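You operate a simulated robot arm through the tools that you are given. There is no shell and no other tool.

The job below is to be done with a simulated robot arm. You get a single attempt, and the scene is never put back.

Task
Pack the cable reel away: switch off, unplug, wind in.
Fine: blue plug in its holder, blue flap shut, meter at 0.0 m.
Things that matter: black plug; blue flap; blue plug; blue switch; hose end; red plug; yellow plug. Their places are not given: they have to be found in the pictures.

It is judged by the outcome, as a careful person would: the job done as asked, and still so three seconds after it is handed in. It fails if anything else is knocked over, pushed out of place, dropped, spilled or broken.

Robot
A 7-joint arm with a two-finger parallel gripper, fixed in place. Base frame: the origin is at the foot of the arm, x ahead of it, y to its left, z up. Readings come in m, degrees, newtons and seconds.
With the tool pointing down near the work surface it reaches from about 0.3 to 0.76 m from the base axis. Its first joint turns from -166.0 to 166.0 degrees. Payload 3.91 kg.
The tool frame sits at the grasp point between the pads (the TCP): z along the fingers, y along the line on which they close. The tips reach 0.03 m beyond it. The gripper opens to 0.11 m. The fingers are 0.02 m wide and 0.01 m thick; the gripper's body (0.048 by 0.112 m) begins 0.055 m behind the TCP.
Orientation is that of the tool frame in the base frame, as [roll, pitch, yaw] about the fixed x, y, z axes, in that order (R = Rz(yaw) Ry(pitch) Rx(roll)). With the fingers straight down and closing along the base's y, the tool's x points along the base's -x, its y along +y and its z along -z.

Tools
- The arm moves only by the tool drive_tool. Its argument "moves" is a list of rows, each a list of 7 numbers: the shift along the tool's x, y, z in units of 20 mm (1.0 is 20 mm), then the turn, a rotation vector about the tool's x, y, z in units of 8 degrees (1.0 is 8 degrees), then the gripper command, from -1 (shut) to 1 (fully open), values between in proportion. In form: [[tx, ty, tz, rx, ry, rz, grip], ...]. A call has 1 to 20 rows; each row shifts and turns the commanded pose from where the row before left it, along the tool's axes as they then stand. A call with a number of a shift or a turn outside -1 to 1 is refused whole. A row lasts 0.2 s, in which the tool goes at most 0.05 m and 8.6 degrees; a call with a longer step from one row to the next is refused whole, and so is a gripper value outside its range. Where a pose cannot be reached the arm comes as near as it can. A force on the tool above 40 N (or 10 N above the force at the start of the call, whichever is more), or a blocked arm, ends the call early, and 0.2 s more pass. The fingers move at their own pace (about 0.153 m/s each) and stop on an object; they squeeze with about 21 N. The grip force told is the motor's: it shows also when the fingers shut on nothing. Time passes only in rows, and 0.2 s behind the last, so rows that do not move let the fingers close. The reply holds the time, the measured pose of the TCP, the force on the tool along the base axes, the opening and the grip force, in the units named above and with some noise, with the torque about the TCP (base axes, N m) and any sound that the robot's microphone picked up.
- Cameras (640 x 400 px; columns grow to the right, rows downward): "scene" is fixed at [0.399, -0.498, 1.7381]; the picture's right is [1.00, -0.10, 0.00], its down [-0.06, -0.60, -0.80] and it looks along [0.08, 0.79, -0.60] (base axes); focal length 315 px, centre (320, 200). "wrist" rides on the gripper at [0.077, 0.007, -0.114] in the tool frame; the picture's right is [-0.09, 1.00, 0.00], its down [-0.80, -0.07, -0.59] and it looks along [-0.59, -0.05, 0.80] (tool axes); focal length 270 px, centre (320, 200).
- get_image(camera): a new picture of that camera. The clock stands still meanwhile.
- raise_lower(by): slides the trunk up (or, below 0, down) by that many m; the arm rides with it, the base frame stays. It gives what a move gives, with no picture.
- locate(camera, pixels): for up to 12 pixels [column, row] of the newest picture of that camera ("zoom" is the newest enlarged one), the place [x, y, z] in the base frame of the surface seen there, good to about 0.002 m. The clock stands still meanwhile.
- inspect(camera, box): a new picture of the part [left, top, right, bottom] of that camera's present view, enlarged. The clock stands still meanwhile.
- close_job(): hands the job in; it is judged then, once.

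Leave the gripper open and the arm clear of the work at the hand-in unless told otherwise.

The tools are called as name(argument=value, ...) on one line, values as JSON. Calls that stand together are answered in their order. drive_tool: Moves the arm, as the interface text tells. Its arguments: {"type":"object","properties":{"moves":{"type":"array","items":{"type":"array","items":{"type":"number"}}}},"required":["moves"]} The other tools are called the same way: raise_lower (by) slides the trunk up or down; get_image (camera) takes a picture; locate (camera, pixels) gives the place of the surface under pixels of a picture; inspect (camera, box) takes an enlarged picture of a part of a camera's view; close_job () hands the job in.

At the start:

```text
t: 0.0
position: [0.3371, 0.2342, 1.3708]
orientation: [-180.0, 0.0, -180.0]
wrist_force: [0.5, -0.5, 0.9]
ft_torque: [0.03, 0.02, -0.01]
opening: 0.1102
finger_force: 0.1
trunk travel left (down, up): [-0.575, 0.035]
```

scene: 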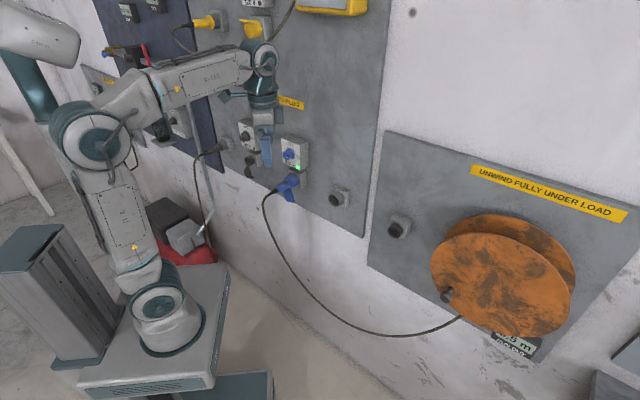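
wrist: 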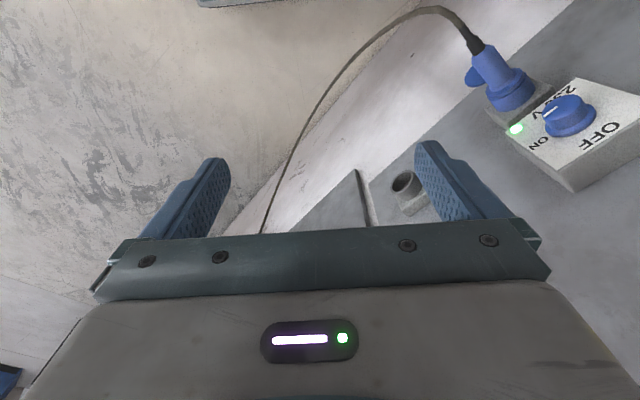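

I'll look closer at the panel: blue switch near (291,155), blue plug near (288,187), and the reel near (505,275).

inspect(camera="scene", box=[200, 100, 360, 200])

inspect(camera="scene", box=[380, 140, 640, 360])

inspect(camera="scene", box=[80, 0, 400, 200])

```text
4.00 times, centred on (280, 150) of scene
```

zoom: 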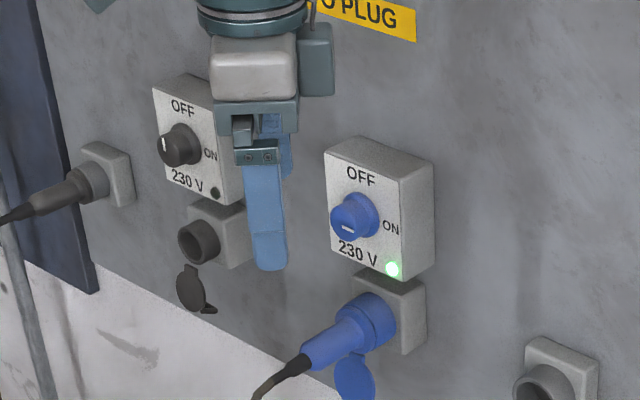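

```text
1.82 times, centred on (510, 250) of scene
```

zoom: 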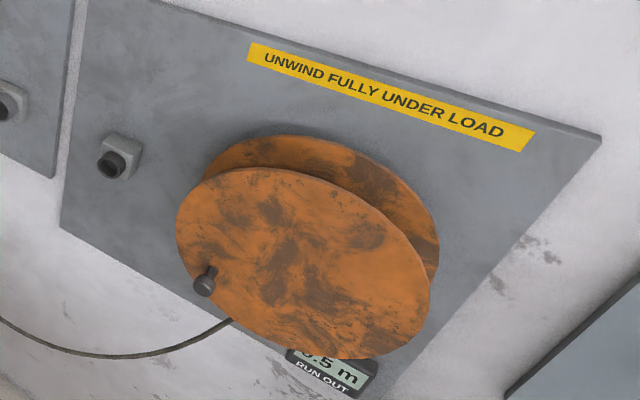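

```text
2.00 times, centred on (240, 100) of scene
```

zoom: 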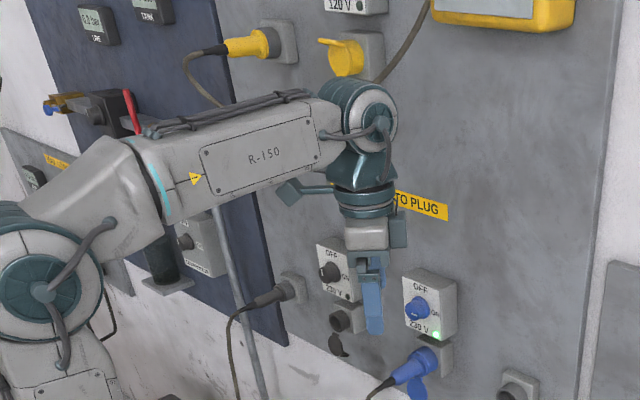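

The blue switch knob points to ON with the green lamp lit. There are empty holders near (340,197) and (398,227). Getting positions of the main features.

get_image(camera="scene")

locate(camera="scene", pixels=[[288, 154], [304, 150], [293, 179], [281, 188], [270, 195], [289, 194], [340, 198], [398, 228], [350, 150], [447, 295], [500, 270], [512, 343]])

get_image(camera="wrist")

```text
taken
```

scene: 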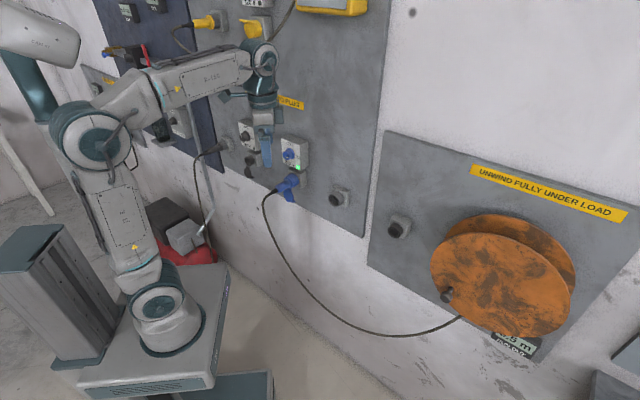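

```text
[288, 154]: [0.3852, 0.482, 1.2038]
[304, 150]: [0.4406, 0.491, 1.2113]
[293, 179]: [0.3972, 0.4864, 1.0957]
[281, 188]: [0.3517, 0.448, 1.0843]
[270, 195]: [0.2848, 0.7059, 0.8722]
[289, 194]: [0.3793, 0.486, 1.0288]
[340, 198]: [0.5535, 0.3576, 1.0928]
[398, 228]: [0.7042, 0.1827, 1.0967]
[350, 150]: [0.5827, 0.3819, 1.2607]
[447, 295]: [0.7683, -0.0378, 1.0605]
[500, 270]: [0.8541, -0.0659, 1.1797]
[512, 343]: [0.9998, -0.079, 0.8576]
```

```text
taken
```

wrist: 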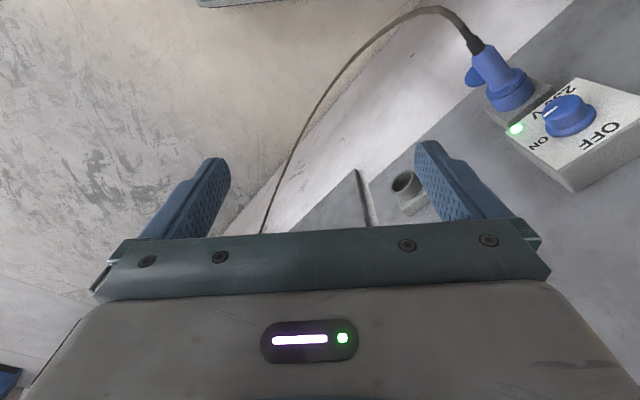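

I'll zoom in tightly on the blue switch/socket to get the panel plane and details.

inspect(camera="scene", box=[256, 120, 352, 216])

```text
4.17 times, centred on (304, 168) of scene
```

zoom: 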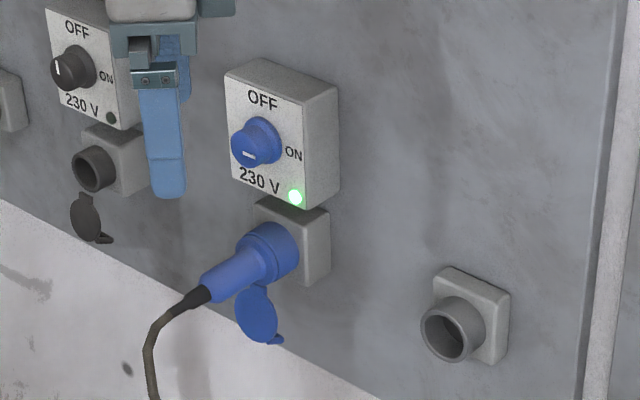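

Locating precise points: switch box face corners, knob face, plug body, socket, flap, and panel points.

locate(camera="zoom", pixels=[[230, 80], [300, 110], [230, 170], [300, 200], [247, 143], [262, 130], [420, 80], [560, 80], [420, 250], [560, 350], [330, 100], [250, 155]])

locate(camera="zoom", pixels=[[204, 282], [225, 272], [245, 262], [262, 250], [275, 242], [290, 250], [315, 225], [255, 310], [262, 330], [442, 335], [470, 325], [495, 300]])

```text
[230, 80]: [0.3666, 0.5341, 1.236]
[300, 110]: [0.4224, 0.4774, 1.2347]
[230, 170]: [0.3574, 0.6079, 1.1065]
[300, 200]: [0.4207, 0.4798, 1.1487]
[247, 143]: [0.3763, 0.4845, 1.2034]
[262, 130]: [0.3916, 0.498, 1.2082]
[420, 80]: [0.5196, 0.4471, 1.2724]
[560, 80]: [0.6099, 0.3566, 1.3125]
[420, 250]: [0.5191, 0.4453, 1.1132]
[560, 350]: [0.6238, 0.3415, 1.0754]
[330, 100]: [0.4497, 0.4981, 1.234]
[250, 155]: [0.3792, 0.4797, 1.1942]
```

```text
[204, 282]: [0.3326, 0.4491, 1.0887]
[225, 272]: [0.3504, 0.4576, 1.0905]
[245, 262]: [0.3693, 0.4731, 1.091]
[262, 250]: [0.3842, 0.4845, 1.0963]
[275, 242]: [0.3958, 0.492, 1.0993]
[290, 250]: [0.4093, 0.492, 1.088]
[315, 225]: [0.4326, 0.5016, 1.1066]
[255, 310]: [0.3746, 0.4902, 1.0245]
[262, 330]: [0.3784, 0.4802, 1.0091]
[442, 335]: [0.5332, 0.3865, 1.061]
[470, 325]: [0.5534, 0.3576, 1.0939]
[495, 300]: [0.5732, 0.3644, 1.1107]
```

The panel is a vertical plane at 45° (x+y ≈ 0.966). Now looking closely at the reel, the meter, and the holder on the reel panel.

inspect(camera="scene", box=[480, 310, 560, 370])

inspect(camera="scene", box=[370, 190, 440, 250])

inspect(camera="scene", box=[420, 200, 590, 350])

locate(camera="zoom", pixels=[[104, 350], [118, 340], [160, 200], [300, 150], [300, 300], [420, 300], [120, 260], [480, 460], [350, 60], [560, 250], [200, 60], [90, 355]])

```text
6.67 times, centred on (520, 340) of scene
```

zoom: 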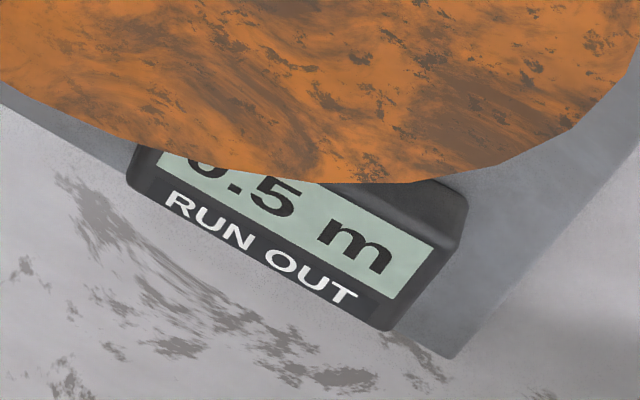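

```text
6.67 times, centred on (405, 220) of scene
```

zoom: 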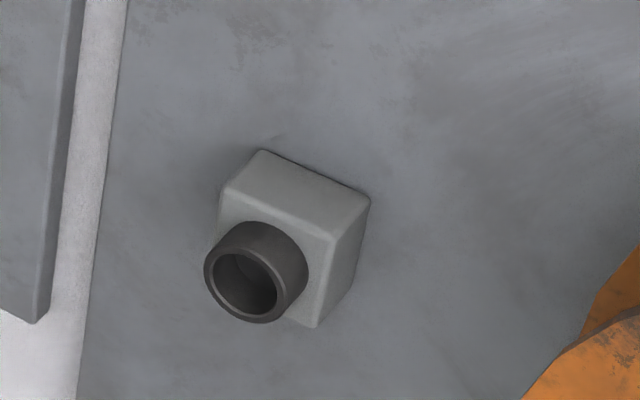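

```text
2.67 times, centred on (505, 275) of scene
```

zoom: 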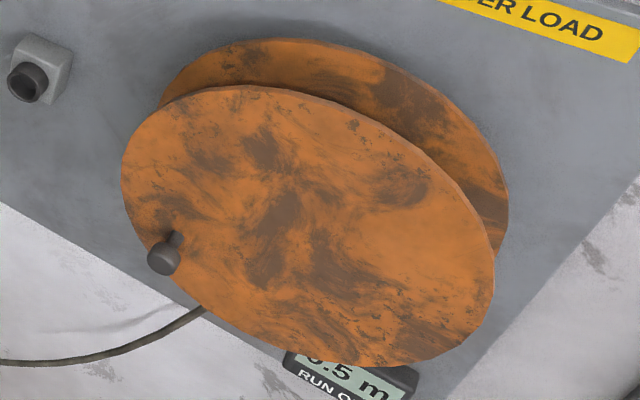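

```text
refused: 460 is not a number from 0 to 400
```

Meter reads about 0.5 or 6.5 m. Locating reel points (pixels within 0–400 rows).

locate(camera="zoom", pixels=[[160, 260], [175, 240], [160, 180], [300, 110], [300, 250], [420, 250], [125, 200], [400, 355], [480, 260], [250, 88], [200, 310], [40, 70]])

inspect(camera="scene", box=[320, 180, 365, 215])

inspect(camera="scene", box=[190, 110, 270, 190])

inspect(camera="scene", box=[80, 0, 240, 100])

```text
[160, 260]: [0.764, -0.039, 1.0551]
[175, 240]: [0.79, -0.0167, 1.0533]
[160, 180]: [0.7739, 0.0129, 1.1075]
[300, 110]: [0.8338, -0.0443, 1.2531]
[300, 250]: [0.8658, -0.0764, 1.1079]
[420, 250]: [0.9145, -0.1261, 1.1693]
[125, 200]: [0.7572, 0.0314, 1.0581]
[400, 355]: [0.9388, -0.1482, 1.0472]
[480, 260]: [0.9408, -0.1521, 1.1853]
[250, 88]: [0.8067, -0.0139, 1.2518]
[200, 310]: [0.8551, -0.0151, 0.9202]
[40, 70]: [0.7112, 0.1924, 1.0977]
```

```text
11.43 times, centred on (342, 198) of scene
```

zoom: 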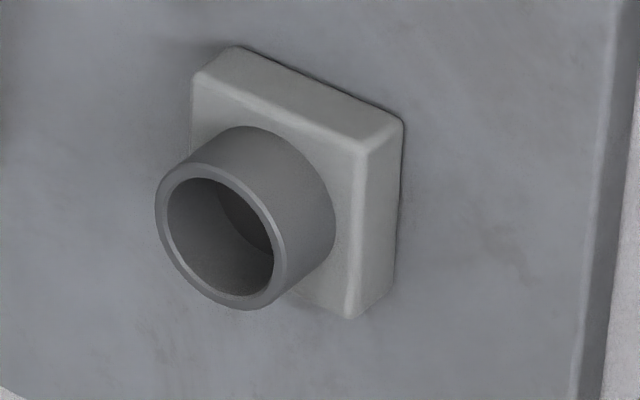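

```text
5.00 times, centred on (230, 150) of scene
```

zoom: 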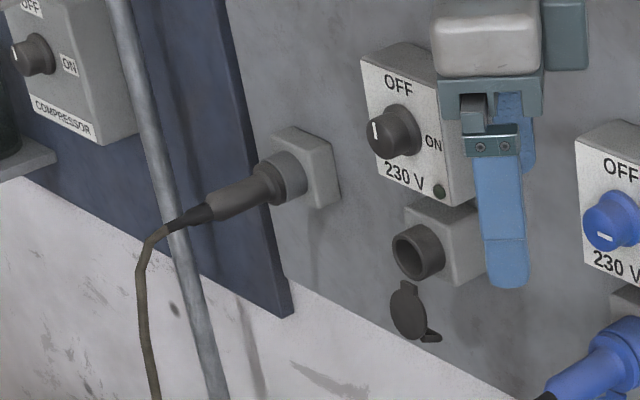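

```text
4.00 times, centred on (160, 50) of scene
```

zoom: 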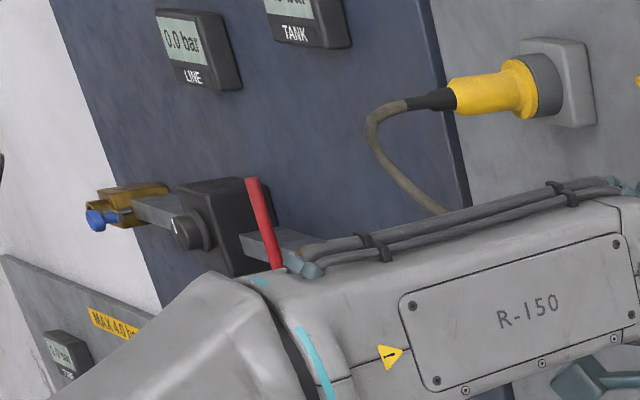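

Yellow and black plugs are parked in grey-collared holders beside their sockets. The reel-panel piece has a dark collar. I'll measure the arm's own geometry and some more of the reel, then go for closer views.

get_image(camera="scene")

locate(camera="scene", pixels=[[160, 305], [165, 340], [140, 285], [110, 215], [90, 140], [262, 62], [180, 85], [210, 280], [150, 380], [245, 385], [185, 240], [215, 235]])

inspect(camera="scene", box=[0, 180, 280, 400])

```text
taken
```

scene: 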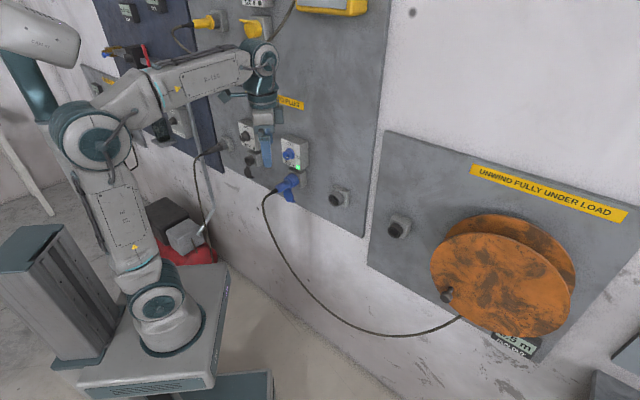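

```text
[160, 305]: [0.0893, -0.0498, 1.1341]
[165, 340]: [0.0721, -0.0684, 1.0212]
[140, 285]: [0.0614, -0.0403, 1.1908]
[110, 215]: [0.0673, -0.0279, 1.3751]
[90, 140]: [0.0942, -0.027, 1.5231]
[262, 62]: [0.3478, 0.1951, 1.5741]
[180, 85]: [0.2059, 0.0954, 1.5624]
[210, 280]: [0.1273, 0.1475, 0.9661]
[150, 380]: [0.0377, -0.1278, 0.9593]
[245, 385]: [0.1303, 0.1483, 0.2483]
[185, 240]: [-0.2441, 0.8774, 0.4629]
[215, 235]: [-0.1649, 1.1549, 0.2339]
```

```text
1.82 times, centred on (140, 290) of scene
```

zoom: 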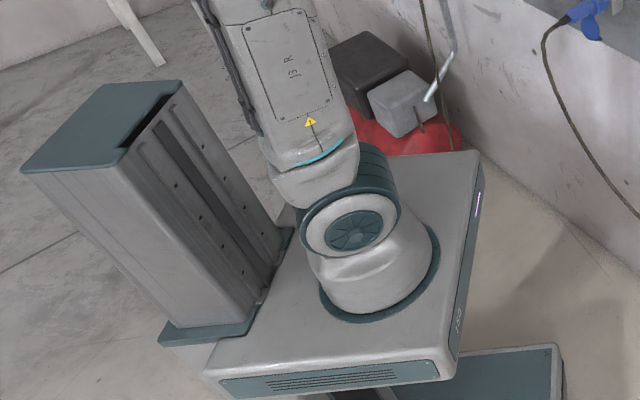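

The shoulder sits at about z 1.13 and all panels share the 45° plane (panel at depth s≈0.683 along azimuth 45°). I'll first turn the tool 45° so it faces the panel, staying put.

drive_tool(moves=[[0, 0, 0, 0, 0, -0.9375, 1], [0, 0, 0, 0, 0, -0.9375, 1], [0, 0, 0, 0, 0, -0.9375, 1], [0, 0, 0, 0, 0, -0.9375, 1], [0, 0, 0, 0, 0, -0.9375, 1], [0, 0, 0, 0, 0, -0.9375, 1]])

get_image(camera="wrist")

```text
t: 1.4
position: [0.3381, 0.235, 1.3696]
orientation: [180.0, 0.0, -134.9]
wrist_force: [-1.0, 0.8, -0.4]
ft_torque: [0.02, 0.02, 0.0]
opening: 0.1099
finger_force: 0.2
trunk travel left (down, up): [-0.575, 0.035]
```

```text
taken
```

wrist: 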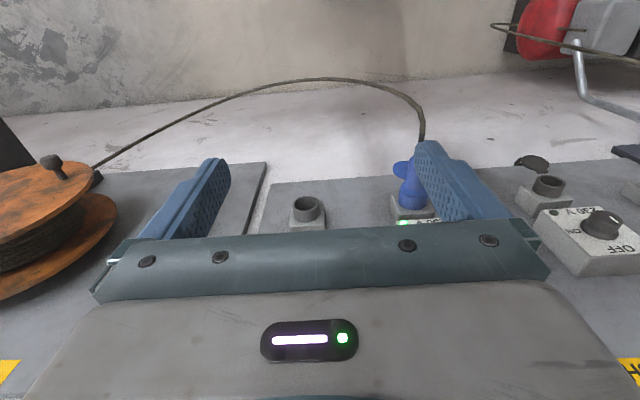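

The view works (image appears upside down). Now I tilt the tool 45° toward the panel.

drive_tool(moves=[[0, 0, 0, 0, -0.9375, 0, 1], [0, 0, 0, 0, -0.9375, 0, 1], [0, 0, 0, 0, -0.9375, 0, 1], [0, 0, 0, 0, -0.9375, 0, 1], [0, 0, 0, 0, -0.9375, 0, 1], [0, 0, 0, 0, -0.9375, 0, 1]])

get_image(camera="wrist")

get_image(camera="scene")

```text
t: 2.8
position: [0.3375, 0.2342, 1.3713]
orientation: [-179.9, 45.2, -134.9]
wrist_force: [-0.5, 0.2, 0.5]
ft_torque: [0.02, -0.01, -0.01]
opening: 0.11
finger_force: 0.1
trunk travel left (down, up): [-0.575, 0.035]
```

```text
taken
```

wrist: 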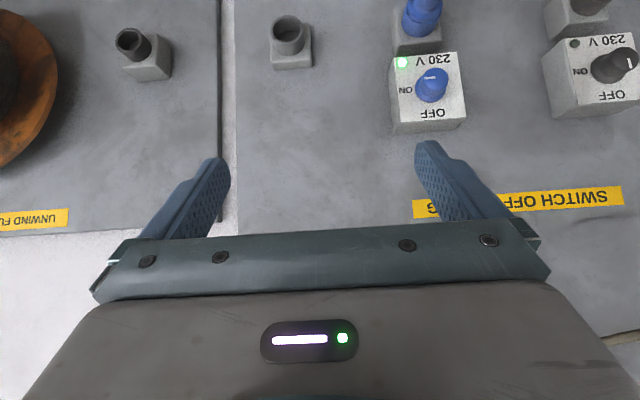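

```text
taken
```

scene: 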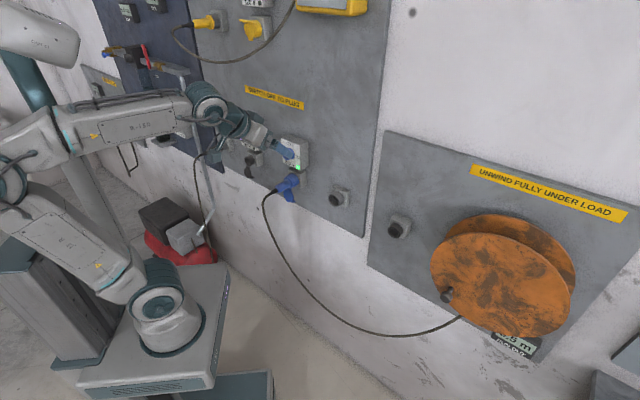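

The label reads "SWITCH OFF … TO PLUG". Comparing the two empty collars at (135,45) and (290,35) against the plug.

inspect(camera="wrist", box=[90, 0, 340, 130])

inspect(camera="wrist", box=[370, 0, 640, 140])

inspect(camera="scene", box=[160, 0, 320, 110])

```text
2.56 times, centred on (215, 65) of wrist
```

zoom: 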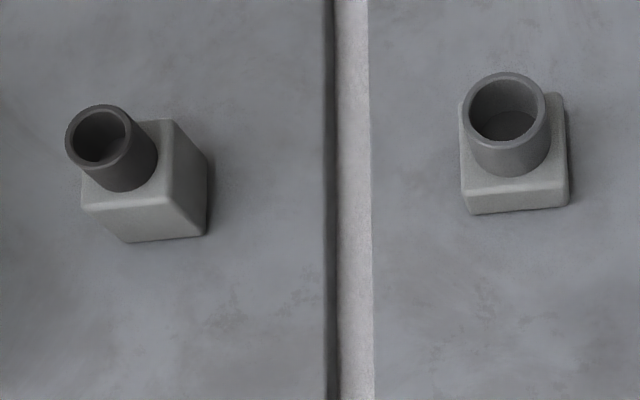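

```text
2.37 times, centred on (505, 70) of wrist
```

zoom: 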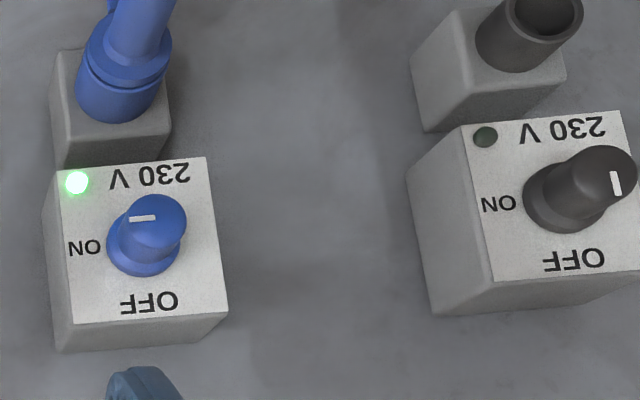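

```text
3.64 times, centred on (240, 55) of scene
```

zoom: 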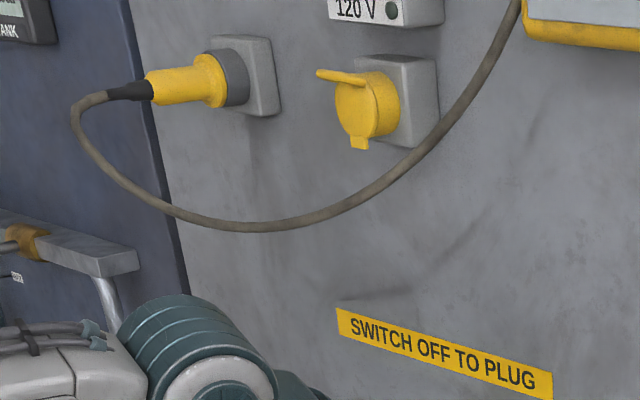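

The main-panel piece (grey collar, shallow box) matches the black and yellow plug holders, so it is the blue plug's holder; the reel-panel one (deep box, dark collar) is a socket outlet. Now measuring knob face and plug from the wrist view.

locate(camera="wrist", pixels=[[434, 79], [428, 74], [442, 74], [436, 86], [400, 75], [455, 110], [455, 70], [425, 10], [290, 20], [282, 20], [290, 40], [135, 35]])

inspect(camera="wrist", box=[380, 40, 480, 140])

locate(camera="zoom", pixels=[[320, 200], [290, 190], [340, 200], [330, 130], [310, 150], [350, 150], [330, 165]])

```text
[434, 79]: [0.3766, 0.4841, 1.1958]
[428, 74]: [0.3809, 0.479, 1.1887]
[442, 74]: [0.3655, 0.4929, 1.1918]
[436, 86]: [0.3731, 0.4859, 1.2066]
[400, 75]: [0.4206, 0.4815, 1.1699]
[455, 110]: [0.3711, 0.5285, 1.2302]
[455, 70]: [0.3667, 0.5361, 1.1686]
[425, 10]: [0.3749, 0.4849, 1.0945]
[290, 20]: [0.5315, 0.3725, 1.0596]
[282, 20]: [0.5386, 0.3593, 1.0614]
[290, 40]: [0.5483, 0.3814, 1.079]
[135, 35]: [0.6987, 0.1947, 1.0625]
```

```text
4.00 times, centred on (430, 90) of wrist
```

zoom: 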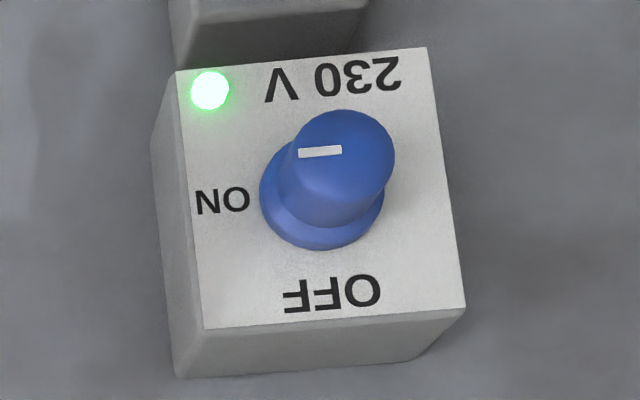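

```text
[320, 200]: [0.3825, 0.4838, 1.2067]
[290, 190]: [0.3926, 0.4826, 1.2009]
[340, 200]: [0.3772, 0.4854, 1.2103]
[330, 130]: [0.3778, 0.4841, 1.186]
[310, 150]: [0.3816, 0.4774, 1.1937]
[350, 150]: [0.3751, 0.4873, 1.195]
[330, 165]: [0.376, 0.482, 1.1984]
```

locate(camera="zoom", pixels=[[185, 80], [420, 55], [455, 300], [212, 320], [300, 150], [390, 150], [346, 115], [346, 192], [210, 90], [270, 245], [380, 230], [346, 153]])

```text
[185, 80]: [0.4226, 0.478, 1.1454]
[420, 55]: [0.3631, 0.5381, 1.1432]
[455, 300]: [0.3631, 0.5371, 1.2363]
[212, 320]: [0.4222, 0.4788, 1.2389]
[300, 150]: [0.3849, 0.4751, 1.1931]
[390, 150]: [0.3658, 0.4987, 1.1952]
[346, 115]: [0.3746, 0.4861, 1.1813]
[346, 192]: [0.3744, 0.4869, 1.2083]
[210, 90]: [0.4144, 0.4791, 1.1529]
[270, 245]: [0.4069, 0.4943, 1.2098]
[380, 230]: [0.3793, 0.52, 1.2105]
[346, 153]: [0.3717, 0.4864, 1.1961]
```

Knob: centre u≈-0.079, z≈1.195, face at depth 0.608, radius ~15 mm. Moving over in front of it, then tilting to horizontal.

drive_tool(moves=[[0.13, 0.95, 0.84, 0, 0, 0, 1], [0.13, 0.95, 0.84, 0, 0, 0, 1], [0.13, 0.95, 0.84, 0, 0, 0, 1], [0.13, 0.95, 0.84, 0, 0, 0, 1], [0.13, 0.95, 0.84, 0, 0, 0, 1], [0.13, 0.95, 0.84, 0, 0, 0, 1], [0.13, 0.95, 0.84, 0, 0, 0, 1], [0.13, 0.95, 0.84, 0, 0, 0, 1], [0, 0, 0, 0, -0.9375, 0, 1], [0, 0, 0, 0, -0.9375, 0, 1], [0, 0, 0, 0, -0.9375, 0, 1], [0, 0, 0, 0, -0.9375, 0, 1], [0, 0, 0, 0, -0.9375, 0, 0.3], [0, 0, 0, 0, -0.9375, 0, 0.3], [0, 0, 0, 0, 0, 0, 0.3]])

get_image(camera="wrist")

get_image(camera="scene")

```text
t: 5.8
position: [0.2544, 0.4234, 1.2479]
orientation: [126.4, 78.8, 179.4]
wrist_force: [0.1, 0.4, -0.8]
ft_torque: [0.01, 0.02, 0.0]
opening: 0.0712
finger_force: 0.1
trunk travel left (down, up): [-0.575, 0.035]
stopped in row 14: the arm was blocked; the commanded pose is now the measured one
```

```text
taken
```

wrist: 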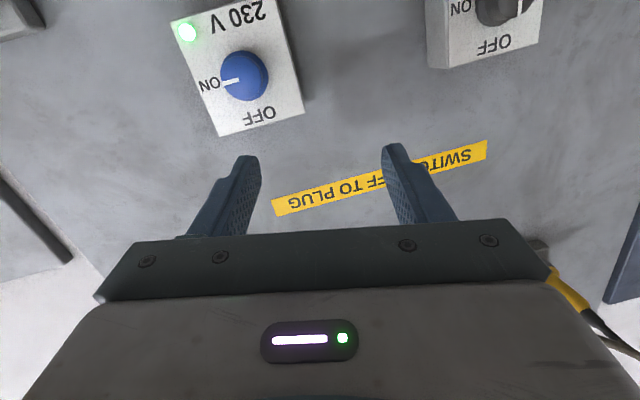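

```text
taken
```

scene: 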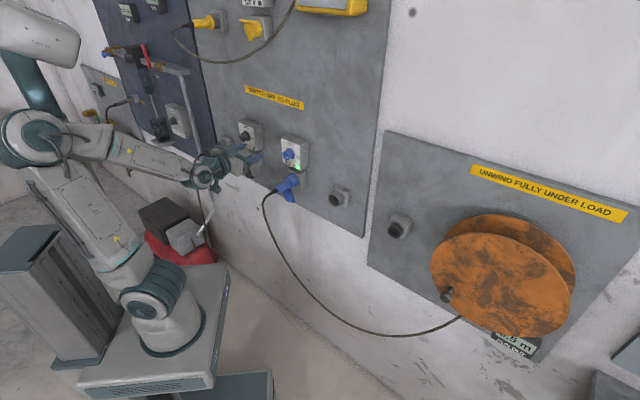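

The arm hit a joint limit (too folded with the shoulder so close in height). I'll raise the tool here while correcting the orientation, then slide the trunk down to give the arm room.

drive_tool(moves=[[-1, 0, 0, 0, 0, 0, 0.3], [-1, 0, 0, 0, 0, 0, 0.3], [-1, 0, 0, 0, 0, 0, 0.3], [-1, 0, 0, 0, 0, 0, 0.3], [-1, 0, 0, 0, 0, 0, 0.3], [-1, 0, 0, 0.2, -0.18, -0.21, 0.3], [-1, 0, 0, 0.2, -0.18, -0.21, 0.3], [-1, 0, 0, 0.2, -0.18, -0.21, 0.3], [0, 0, 0, 0.2, -0.18, -0.21, 0.3], [0, 0, 0, 0.2, -0.18, -0.21, 0.3]])

```text
t: 8.2
position: [0.3174, 0.3931, 1.4163]
orientation: [78.6, 87.0, 119.7]
wrist_force: [0.0, -0.3, -0.3]
ft_torque: [0.01, 0.01, 0.03]
opening: 0.0715
finger_force: 0.1
trunk travel left (down, up): [-0.575, 0.035]
stopped in row 10: the arm was blocked; the commanded pose is now the measured one
```

Blocked again in the last row, but orientation is nearly right (azimuth 41°, level). Checking what it looks like.

get_image(camera="scene")

get_image(camera="wrist")

```text
taken
```

scene: 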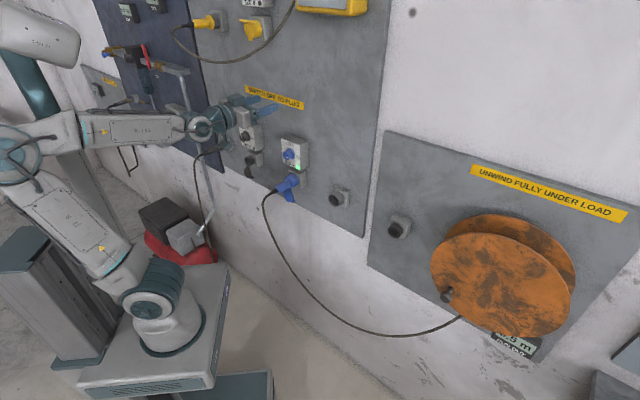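

```text
taken
```

wrist: 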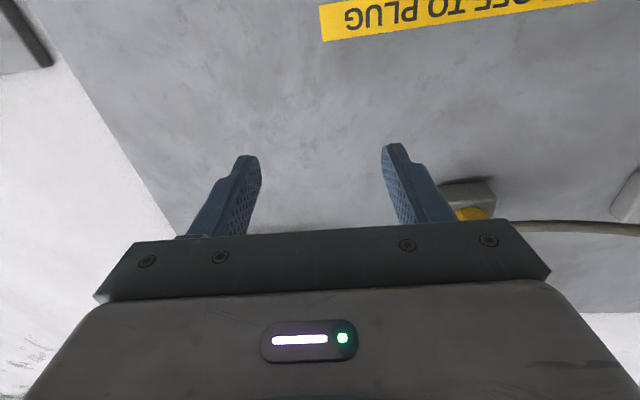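

The upper arm leans back toward the column at (50,280). I'll measure the column to know whether that's what blocks.

locate(camera="scene", pixels=[[40, 230], [15, 262], [58, 228], [100, 345], [75, 300], [60, 205], [80, 220], [105, 260], [20, 150], [130, 128], [205, 130], [150, 295]])

inspect(camera="scene", box=[0, 80, 280, 400])

```text
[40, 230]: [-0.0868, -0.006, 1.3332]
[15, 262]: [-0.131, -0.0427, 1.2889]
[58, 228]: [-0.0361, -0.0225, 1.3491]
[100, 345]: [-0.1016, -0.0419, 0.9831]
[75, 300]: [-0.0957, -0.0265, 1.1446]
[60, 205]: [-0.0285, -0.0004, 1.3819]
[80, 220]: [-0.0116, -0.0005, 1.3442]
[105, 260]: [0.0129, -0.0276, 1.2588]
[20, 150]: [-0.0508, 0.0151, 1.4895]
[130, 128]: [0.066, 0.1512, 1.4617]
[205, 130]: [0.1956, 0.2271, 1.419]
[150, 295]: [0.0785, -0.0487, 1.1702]
```

```text
1.25 times, centred on (140, 240) of scene
```

zoom: 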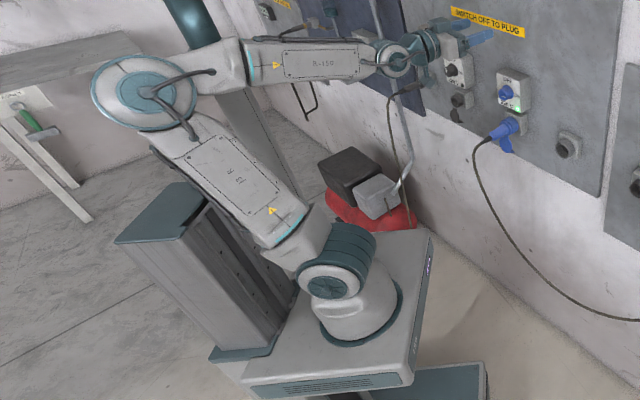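

The column stands right behind the arm, and the tool in line with the forearm is an awkward (singular) posture. I'll return the tool to pointing down, high and forward, then lower the trunk so the horizontal posture becomes comfortable.

drive_tool(moves=[[-1, -0.33, 0, 0, 0.5, 0, 0.3], [-1, -0.33, 0, 0, 0.9, 0, 0.3], [-1, -0.33, 0, 0, 0.9375, 0, 0.3], [-1, -0.33, 0, 0, 0.9375, 0, 0.3], [0, -0.33, 0, 0, 0.9375, 0, 0.3], [0, -0.33, 0, 0, 0.9375, 0, 0.3], [0, -0.33, 0, 0, 0.9375, 0, 0.3], [0, -0.33, 0, 0, 0.9375, 0, 0.3], [0.5, -0.33, 0, 0, 0.9375, 0, 0.3], [0.5, -0.33, 0, 0, 0.9375, 0, 0.3], [0.5, -0.33, 0, 0, 0.9375, 0, 0.3], [0.5, -0.33, 0, 0, 0.9375, 0, 0.3]])

get_image(camera="scene")

```text
t: 10.8
position: [0.3512, 0.3168, 1.4769]
orientation: [177.2, 4.4, -139.0]
wrist_force: [-0.2, -0.4, 1.1]
ft_torque: [-0.01, 0.03, 0.03]
opening: 0.0712
finger_force: 0.1
trunk travel left (down, up): [-0.575, 0.035]
```

```text
taken
```

scene: 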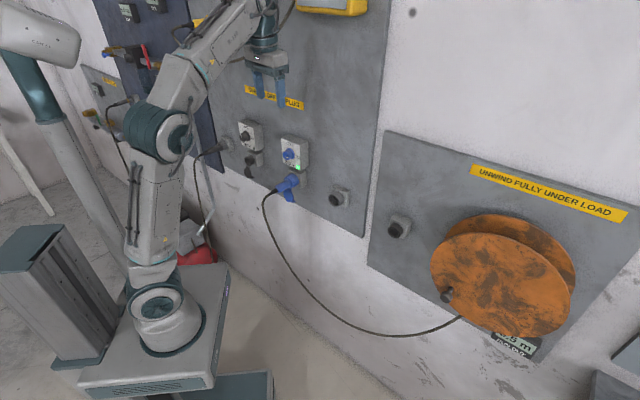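

The arm is clear and forward. Lowering the trunk by 0.3 m.

raise_lower(by=-0.3)

get_image(camera="scene")

```text
t: 13.8
position: [0.3498, 0.316, 1.1774]
orientation: [177.3, 4.5, -139.0]
wrist_force: [0.2, -0.6, -0.5]
ft_torque: [0.0, -0.03, 0.0]
opening: 0.0716
finger_force: 0.1
trunk travel left (down, up): [-0.275, 0.335]
```

```text
taken
```

scene: 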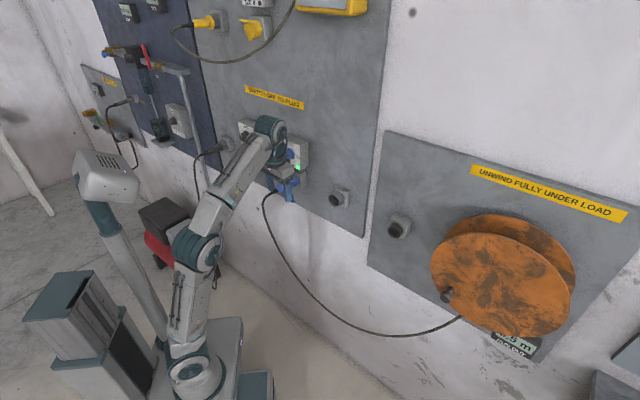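

The trunk, mast and head all moved down together. Now tilting to 45° with a small orientation fix, then going up a little.

drive_tool(moves=[[0, 0, 0, 0.32, 0, -0.49, 0.3], [0, 0, 0, 0, -1, 0, 0.3], [0, 0, 0, 0, -1, 0, 0.3], [0, 0, 0, 0, -1, 0, 0.3], [0, 0, 0, 0, -1, 0, 0.3], [0, 0, 0, 0, -1, 0, 0.3], [-0.91, -0.33, -0.38, 0, 0, 0, 0.3], [-0.91, -0.33, -0.38, 0, 0, 0, 0.3], [-0.91, -0.33, -0.38, 0, 0, 0, 0.3], [-0.91, -0.33, -0.38, 0, 0, 0, 0.3]])

get_image(camera="scene")

```text
t: 16.0
position: [0.3913, 0.318, 1.2486]
orientation: [-179.9, 44.4, -135.1]
wrist_force: [-0.2, 0.8, 0.0]
ft_torque: [0.02, 0.02, 0.03]
opening: 0.0715
finger_force: 0.1
trunk travel left (down, up): [-0.275, 0.335]
```

```text
taken
```

scene: 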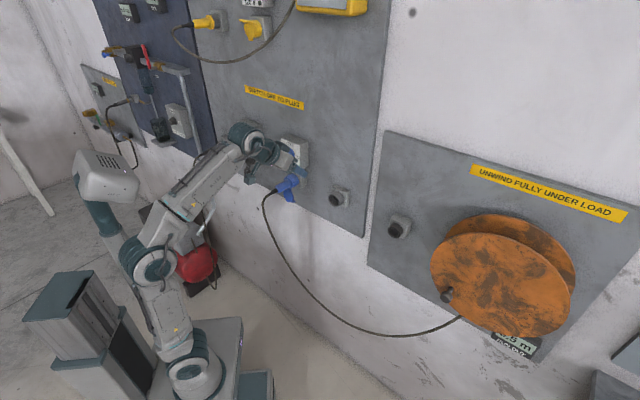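

Orientation is good (45° tilt, facing the panel). Lowering the trunk another 0.18 m; the tool is 5 cm to the right of the plug zone so it stays clear.

raise_lower(by=-0.18)

get_image(camera="wrist")

```text
t: 18.0
position: [0.3904, 0.3187, 1.071]
orientation: [-179.9, 44.6, -135.0]
wrist_force: [0.1, 0.3, -0.1]
ft_torque: [0.01, 0.0, -0.03]
opening: 0.0715
finger_force: 0.1
trunk travel left (down, up): [-0.095, 0.515]
```

```text
taken
```

wrist: 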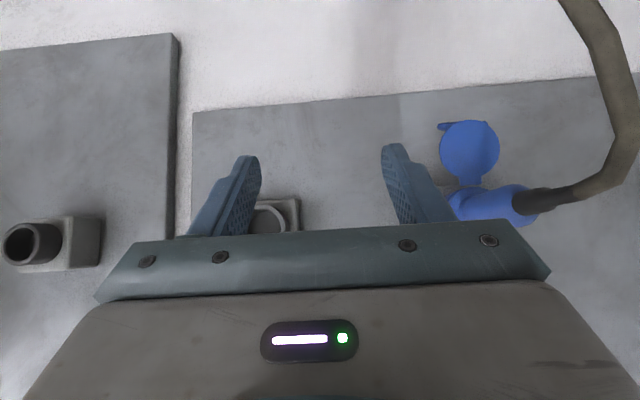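

A good view of the plug, flap and cable. Locating cable and flap points.

locate(camera="wrist", pixels=[[520, 200], [545, 197], [580, 190], [620, 160], [625, 110], [590, 20], [470, 150], [470, 130], [470, 183], [443, 127], [445, 150], [495, 150]])

inspect(camera="wrist", box=[400, 90, 640, 240])

locate(camera="zoom", pixels=[[115, 95], [190, 150], [190, 255], [240, 290], [290, 300], [320, 300], [200, 310], [175, 85], [245, 250], [130, 180], [250, 180], [160, 250]])

```text
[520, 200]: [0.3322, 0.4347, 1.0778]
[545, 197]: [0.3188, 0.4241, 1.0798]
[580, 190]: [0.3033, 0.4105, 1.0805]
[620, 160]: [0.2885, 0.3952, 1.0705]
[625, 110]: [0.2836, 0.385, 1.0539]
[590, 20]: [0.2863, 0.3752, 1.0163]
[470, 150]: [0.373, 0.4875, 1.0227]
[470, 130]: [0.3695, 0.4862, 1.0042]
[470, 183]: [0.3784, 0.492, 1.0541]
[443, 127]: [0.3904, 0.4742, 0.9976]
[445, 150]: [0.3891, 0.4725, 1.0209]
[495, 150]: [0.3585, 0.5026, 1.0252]
```

```text
2.67 times, centred on (520, 165) of wrist
```

zoom: 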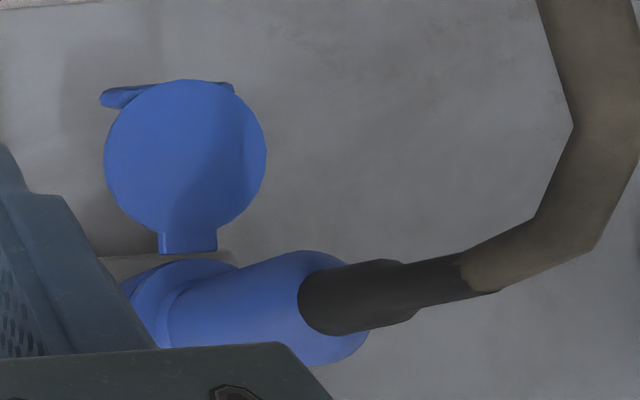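

```text
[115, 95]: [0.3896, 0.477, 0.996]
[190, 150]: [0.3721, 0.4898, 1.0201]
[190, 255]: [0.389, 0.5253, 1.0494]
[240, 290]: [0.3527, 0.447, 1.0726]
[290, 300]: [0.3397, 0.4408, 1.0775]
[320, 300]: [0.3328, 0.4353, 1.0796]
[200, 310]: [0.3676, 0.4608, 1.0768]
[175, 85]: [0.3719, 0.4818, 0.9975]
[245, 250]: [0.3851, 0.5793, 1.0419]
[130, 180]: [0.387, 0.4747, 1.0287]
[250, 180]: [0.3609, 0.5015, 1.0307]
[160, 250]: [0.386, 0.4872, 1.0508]
```

Flap disc centre is near u=-0.081, z=1.023 with hinge at z≈1.055, s≈0.617. Now tilting to horizontal while rising to knob height, still to the right of the plug.

drive_tool(moves=[[-0.844, 0, -0.618, 0, -0.945, 0, 0.2], [-0.918, 0, -0.501, 0, -0.945, 0, 0.2], [-0.976, 0, -0.377, 0, -0.945, 0, 0.2], [-1, 0, -0.245, 0, -0.945, 0, 0.2], [-1, 0, -0.108, 0, -0.945, 0, 0.2], [-1, 0, 0.03, 0, -0.945, 0, 0.2]])

get_image(camera="scene")

get_image(camera="wrist")

```text
t: 19.4
position: [0.4042, 0.3319, 1.1932]
orientation: [-44.4, 89.9, 0.6]
wrist_force: [-0.3, -0.3, -0.1]
ft_torque: [0.02, 0.0, 0.0]
opening: 0.066
finger_force: 0.0
trunk travel left (down, up): [-0.095, 0.515]
```

```text
taken
```

scene: 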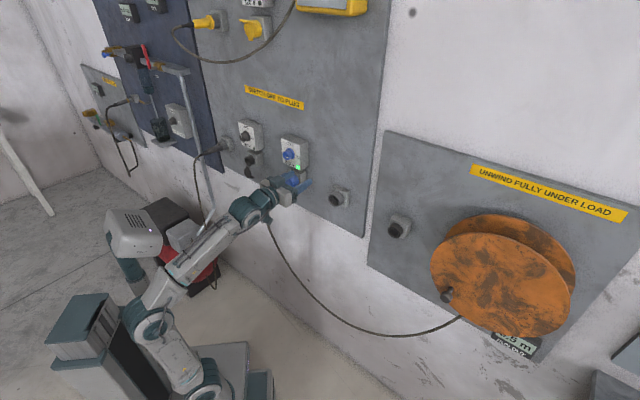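

```text
taken
```

wrist: 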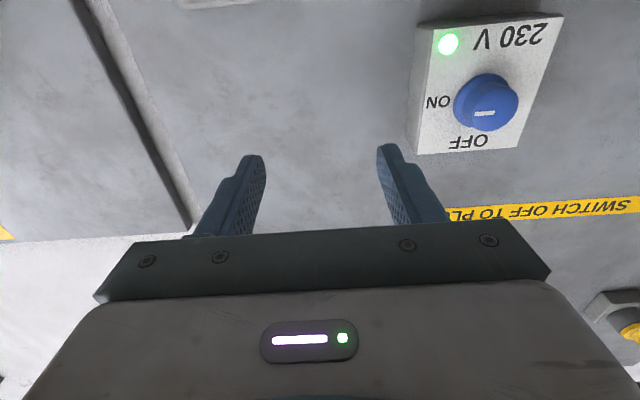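

Posture is good: horizontal, facing the panel at s=0.52, z=1.193. Now sliding left to the knob and rolling the wrist +45° so its camera stays clear of the cable.

drive_tool(moves=[[-0.01, 0.93, 0, 0, 0, 0, 0.2], [-0.01, 0.93, 0, 0, 0, 0, 0.2], [-0.01, 0.93, 0, 0, 0, 0, 0.2], [-0.01, 0.93, 0, 0, 0, 0, 0.2], [-0.01, 0.93, 0, 0, 0, 0, 0.2], [-0.01, 0.93, 0, 0, 0, 0, 0.2], [-0.01, 0.93, 0, 0, 0, 0, 0.2], [0, 0, 0, 0, 0, 0.9375, 0.2], [0, 0, 0, 0, 0, 0.9375, 0.2], [0, 0, 0, 0, 0, 0.9375, 0.2], [0, 0, 0, 0, 0, 0.9375, 0.2], [0, 0, 0, 0, 0, 0.9375, 0.2], [0, 0, 0, 0, 0, 0.9375, 0.2]])

get_image(camera="wrist")

get_image(camera="scene")

```text
t: 22.4
position: [0.3701, 0.4037, 1.1788]
orientation: [93.3, 40.8, 135.3]
wrist_force: [0.2, 0.4, 0.5]
ft_torque: [0.01, -0.04, -0.02]
opening: 0.0659
finger_force: 0.1
trunk travel left (down, up): [-0.095, 0.515]
stopped in row 13: the arm was blocked; the commanded pose is now the measured one
```

```text
taken
```

wrist: 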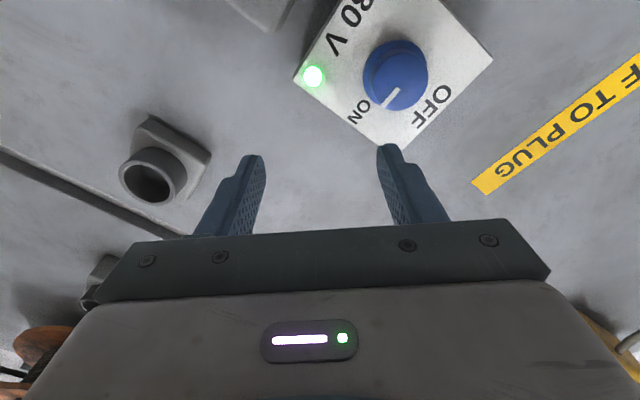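

```text
taken
```

scene: 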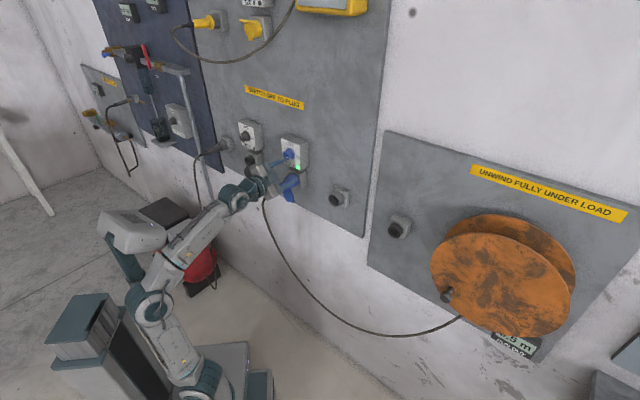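

The roll in that direction ran into a joint limit (TCP drifted to u≈-0.024). I'll back off slightly and roll the opposite way, about -90°.

drive_tool(moves=[[0, 0, -0.7, 0, 0, 0, 0.2], [0, 0, -0.7, 0, 0, -0.9375, 0.2], [0, 0, 0, 0, 0, -0.9375, 0.2], [0, 0, 0, 0, 0, -0.9375, 0.2], [0, 0, 0, 0, 0, -0.9375, 0.2], [0, 0, 0, 0, 0, -0.9375, 0.2], [0, 0, 0, 0, 0, -0.9375, 0.2], [0, 0, 0, 0, 0, -0.9375, 0.2], [0, 0, 0, 0, 0, -0.9375, 0.2], [0, 0, 0, 0, 0, -0.9375, 0.2], [0, 0, 0, 0, 0, -0.9375, 0.2], [0, 0, 0, 0, 0, -0.9375, 0.2], [0, 0, 0, 0, 0, -0.9375, 0.2]])

get_image(camera="wrist")

get_image(camera="scene")

```text
t: 25.2
position: [0.341, 0.3907, 1.1823]
orientation: [-93.4, 48.4, -48.9]
wrist_force: [-0.2, -0.4, -0.5]
ft_torque: [0.02, 0.0, -0.01]
opening: 0.0661
finger_force: 0.1
trunk travel left (down, up): [-0.095, 0.515]
```

```text
taken
```

wrist: 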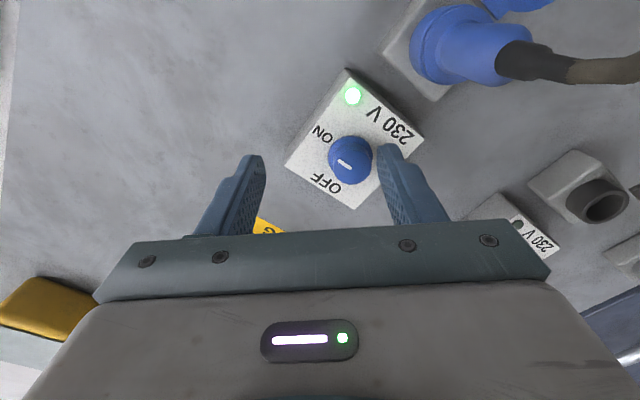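

```text
taken
```

scene: 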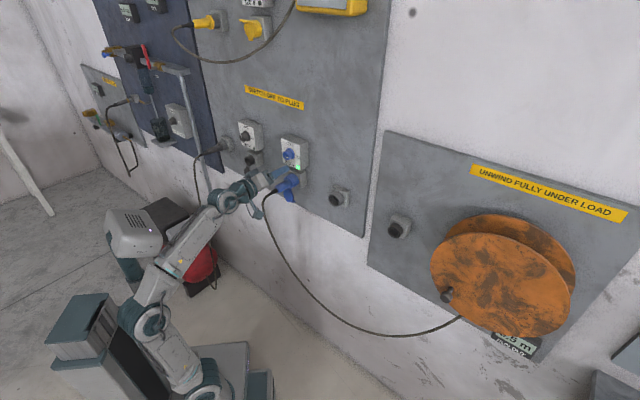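

No block this time; small corrections to orientation (aim 45°, level) and centring on the knob come next.

drive_tool(moves=[[0, 0, 0, 0.06, -0.32, 0, 0.2], [-0.643, 0.408, 0, 0, 0, 0, 0.2], [-0.643, 0.408, 0, 0, 0, 0, 0.2], [-0.643, 0.408, 0, 0, 0, 0, 0.2], [0, 0, 0.5, 0, 0, 0, 0.2]])

get_image(camera="wrist")

```text
t: 26.4
position: [0.3208, 0.4276, 1.1946]
orientation: [-90.1, 48.7, -45.5]
wrist_force: [1.2, -0.2, -0.2]
ft_torque: [-0.04, -0.02, -0.01]
opening: 0.0662
finger_force: 0.0
trunk travel left (down, up): [-0.095, 0.515]
```

```text
taken
```

wrist: 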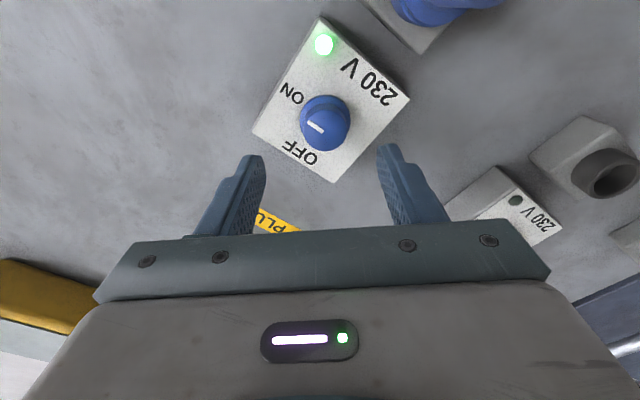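

Centred at u≈-0.0755, z≈1.195. Verifying the knob face location from this view.

locate(camera="wrist", pixels=[[328, 130], [312, 118], [344, 140], [335, 118], [318, 140], [320, 100], [302, 124], [345, 112]])

inspect(camera="wrist", box=[240, 40, 400, 190])

```text
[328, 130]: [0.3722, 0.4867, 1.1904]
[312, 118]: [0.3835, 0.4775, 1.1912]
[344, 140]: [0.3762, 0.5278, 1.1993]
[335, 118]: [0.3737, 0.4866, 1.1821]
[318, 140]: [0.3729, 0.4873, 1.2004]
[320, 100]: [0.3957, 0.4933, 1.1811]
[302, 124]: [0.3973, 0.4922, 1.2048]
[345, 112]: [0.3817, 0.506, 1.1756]
```

```text
2.67 times, centred on (320, 115) of wrist
```

zoom: 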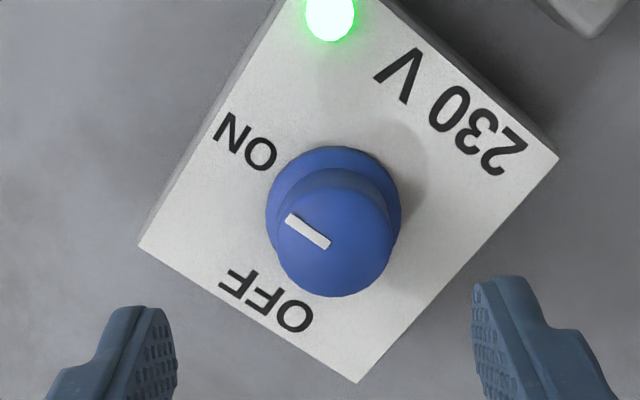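

Knob face centre ~(u=-0.0785, z=1.193). Advancing with fingers around it.

drive_tool(moves=[[-0.1, 0.11, 0.8, 0, 0, 0, 0.1], [0, 0, 0.8, 0, 0, 0, 0.1], [0, 0, 0.8, 0, 0, 0, 0.1], [0, 0, 0.75, 0, 0, 0, 0.1]])

get_image(camera="wrist")

inspect(camera="scene", box=[200, 120, 340, 220])

```text
t: 27.4
position: [0.3601, 0.4749, 1.1912]
orientation: [-90.1, 48.8, -45.1]
wrist_force: [-0.1, -0.1, -0.4]
ft_torque: [0.02, 0.0, 0.02]
opening: 0.0604
finger_force: 0.1
trunk travel left (down, up): [-0.095, 0.515]
```

```text
taken
```

wrist: 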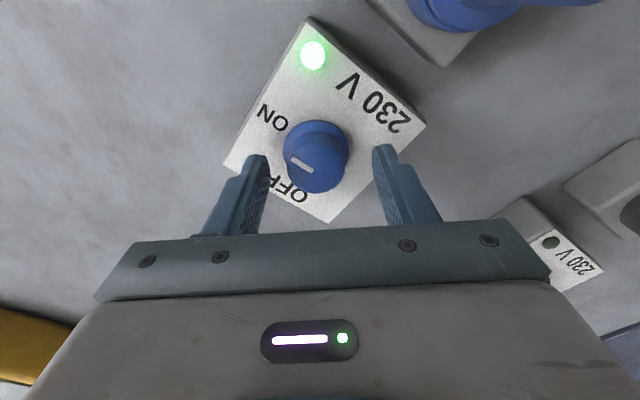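

```text
4.00 times, centred on (270, 170) of scene
```

zoom: 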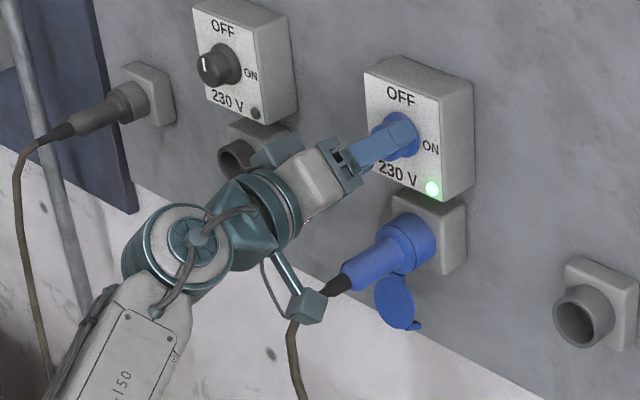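

Fingers straddle the knob. Closing on it.

drive_tool(moves=[[0, 0, 0, 0, 0, 0, -0.4], [0, 0, 0, 0, 0, 0, -0.6], [0, 0, 0, 0, 0, 0, -1], [0, 0, 0, 0, 0, 0, -1]])

```text
t: 28.4
position: [0.3602, 0.4727, 1.1938]
orientation: [-90.0, 48.7, -45.0]
wrist_force: [11.8, 2.6, 19.8]
ft_torque: [-0.04, -0.14, -0.84]
opening: 0.0324
finger_force: 44.8
trunk travel left (down, up): [-0.095, 0.515]
```

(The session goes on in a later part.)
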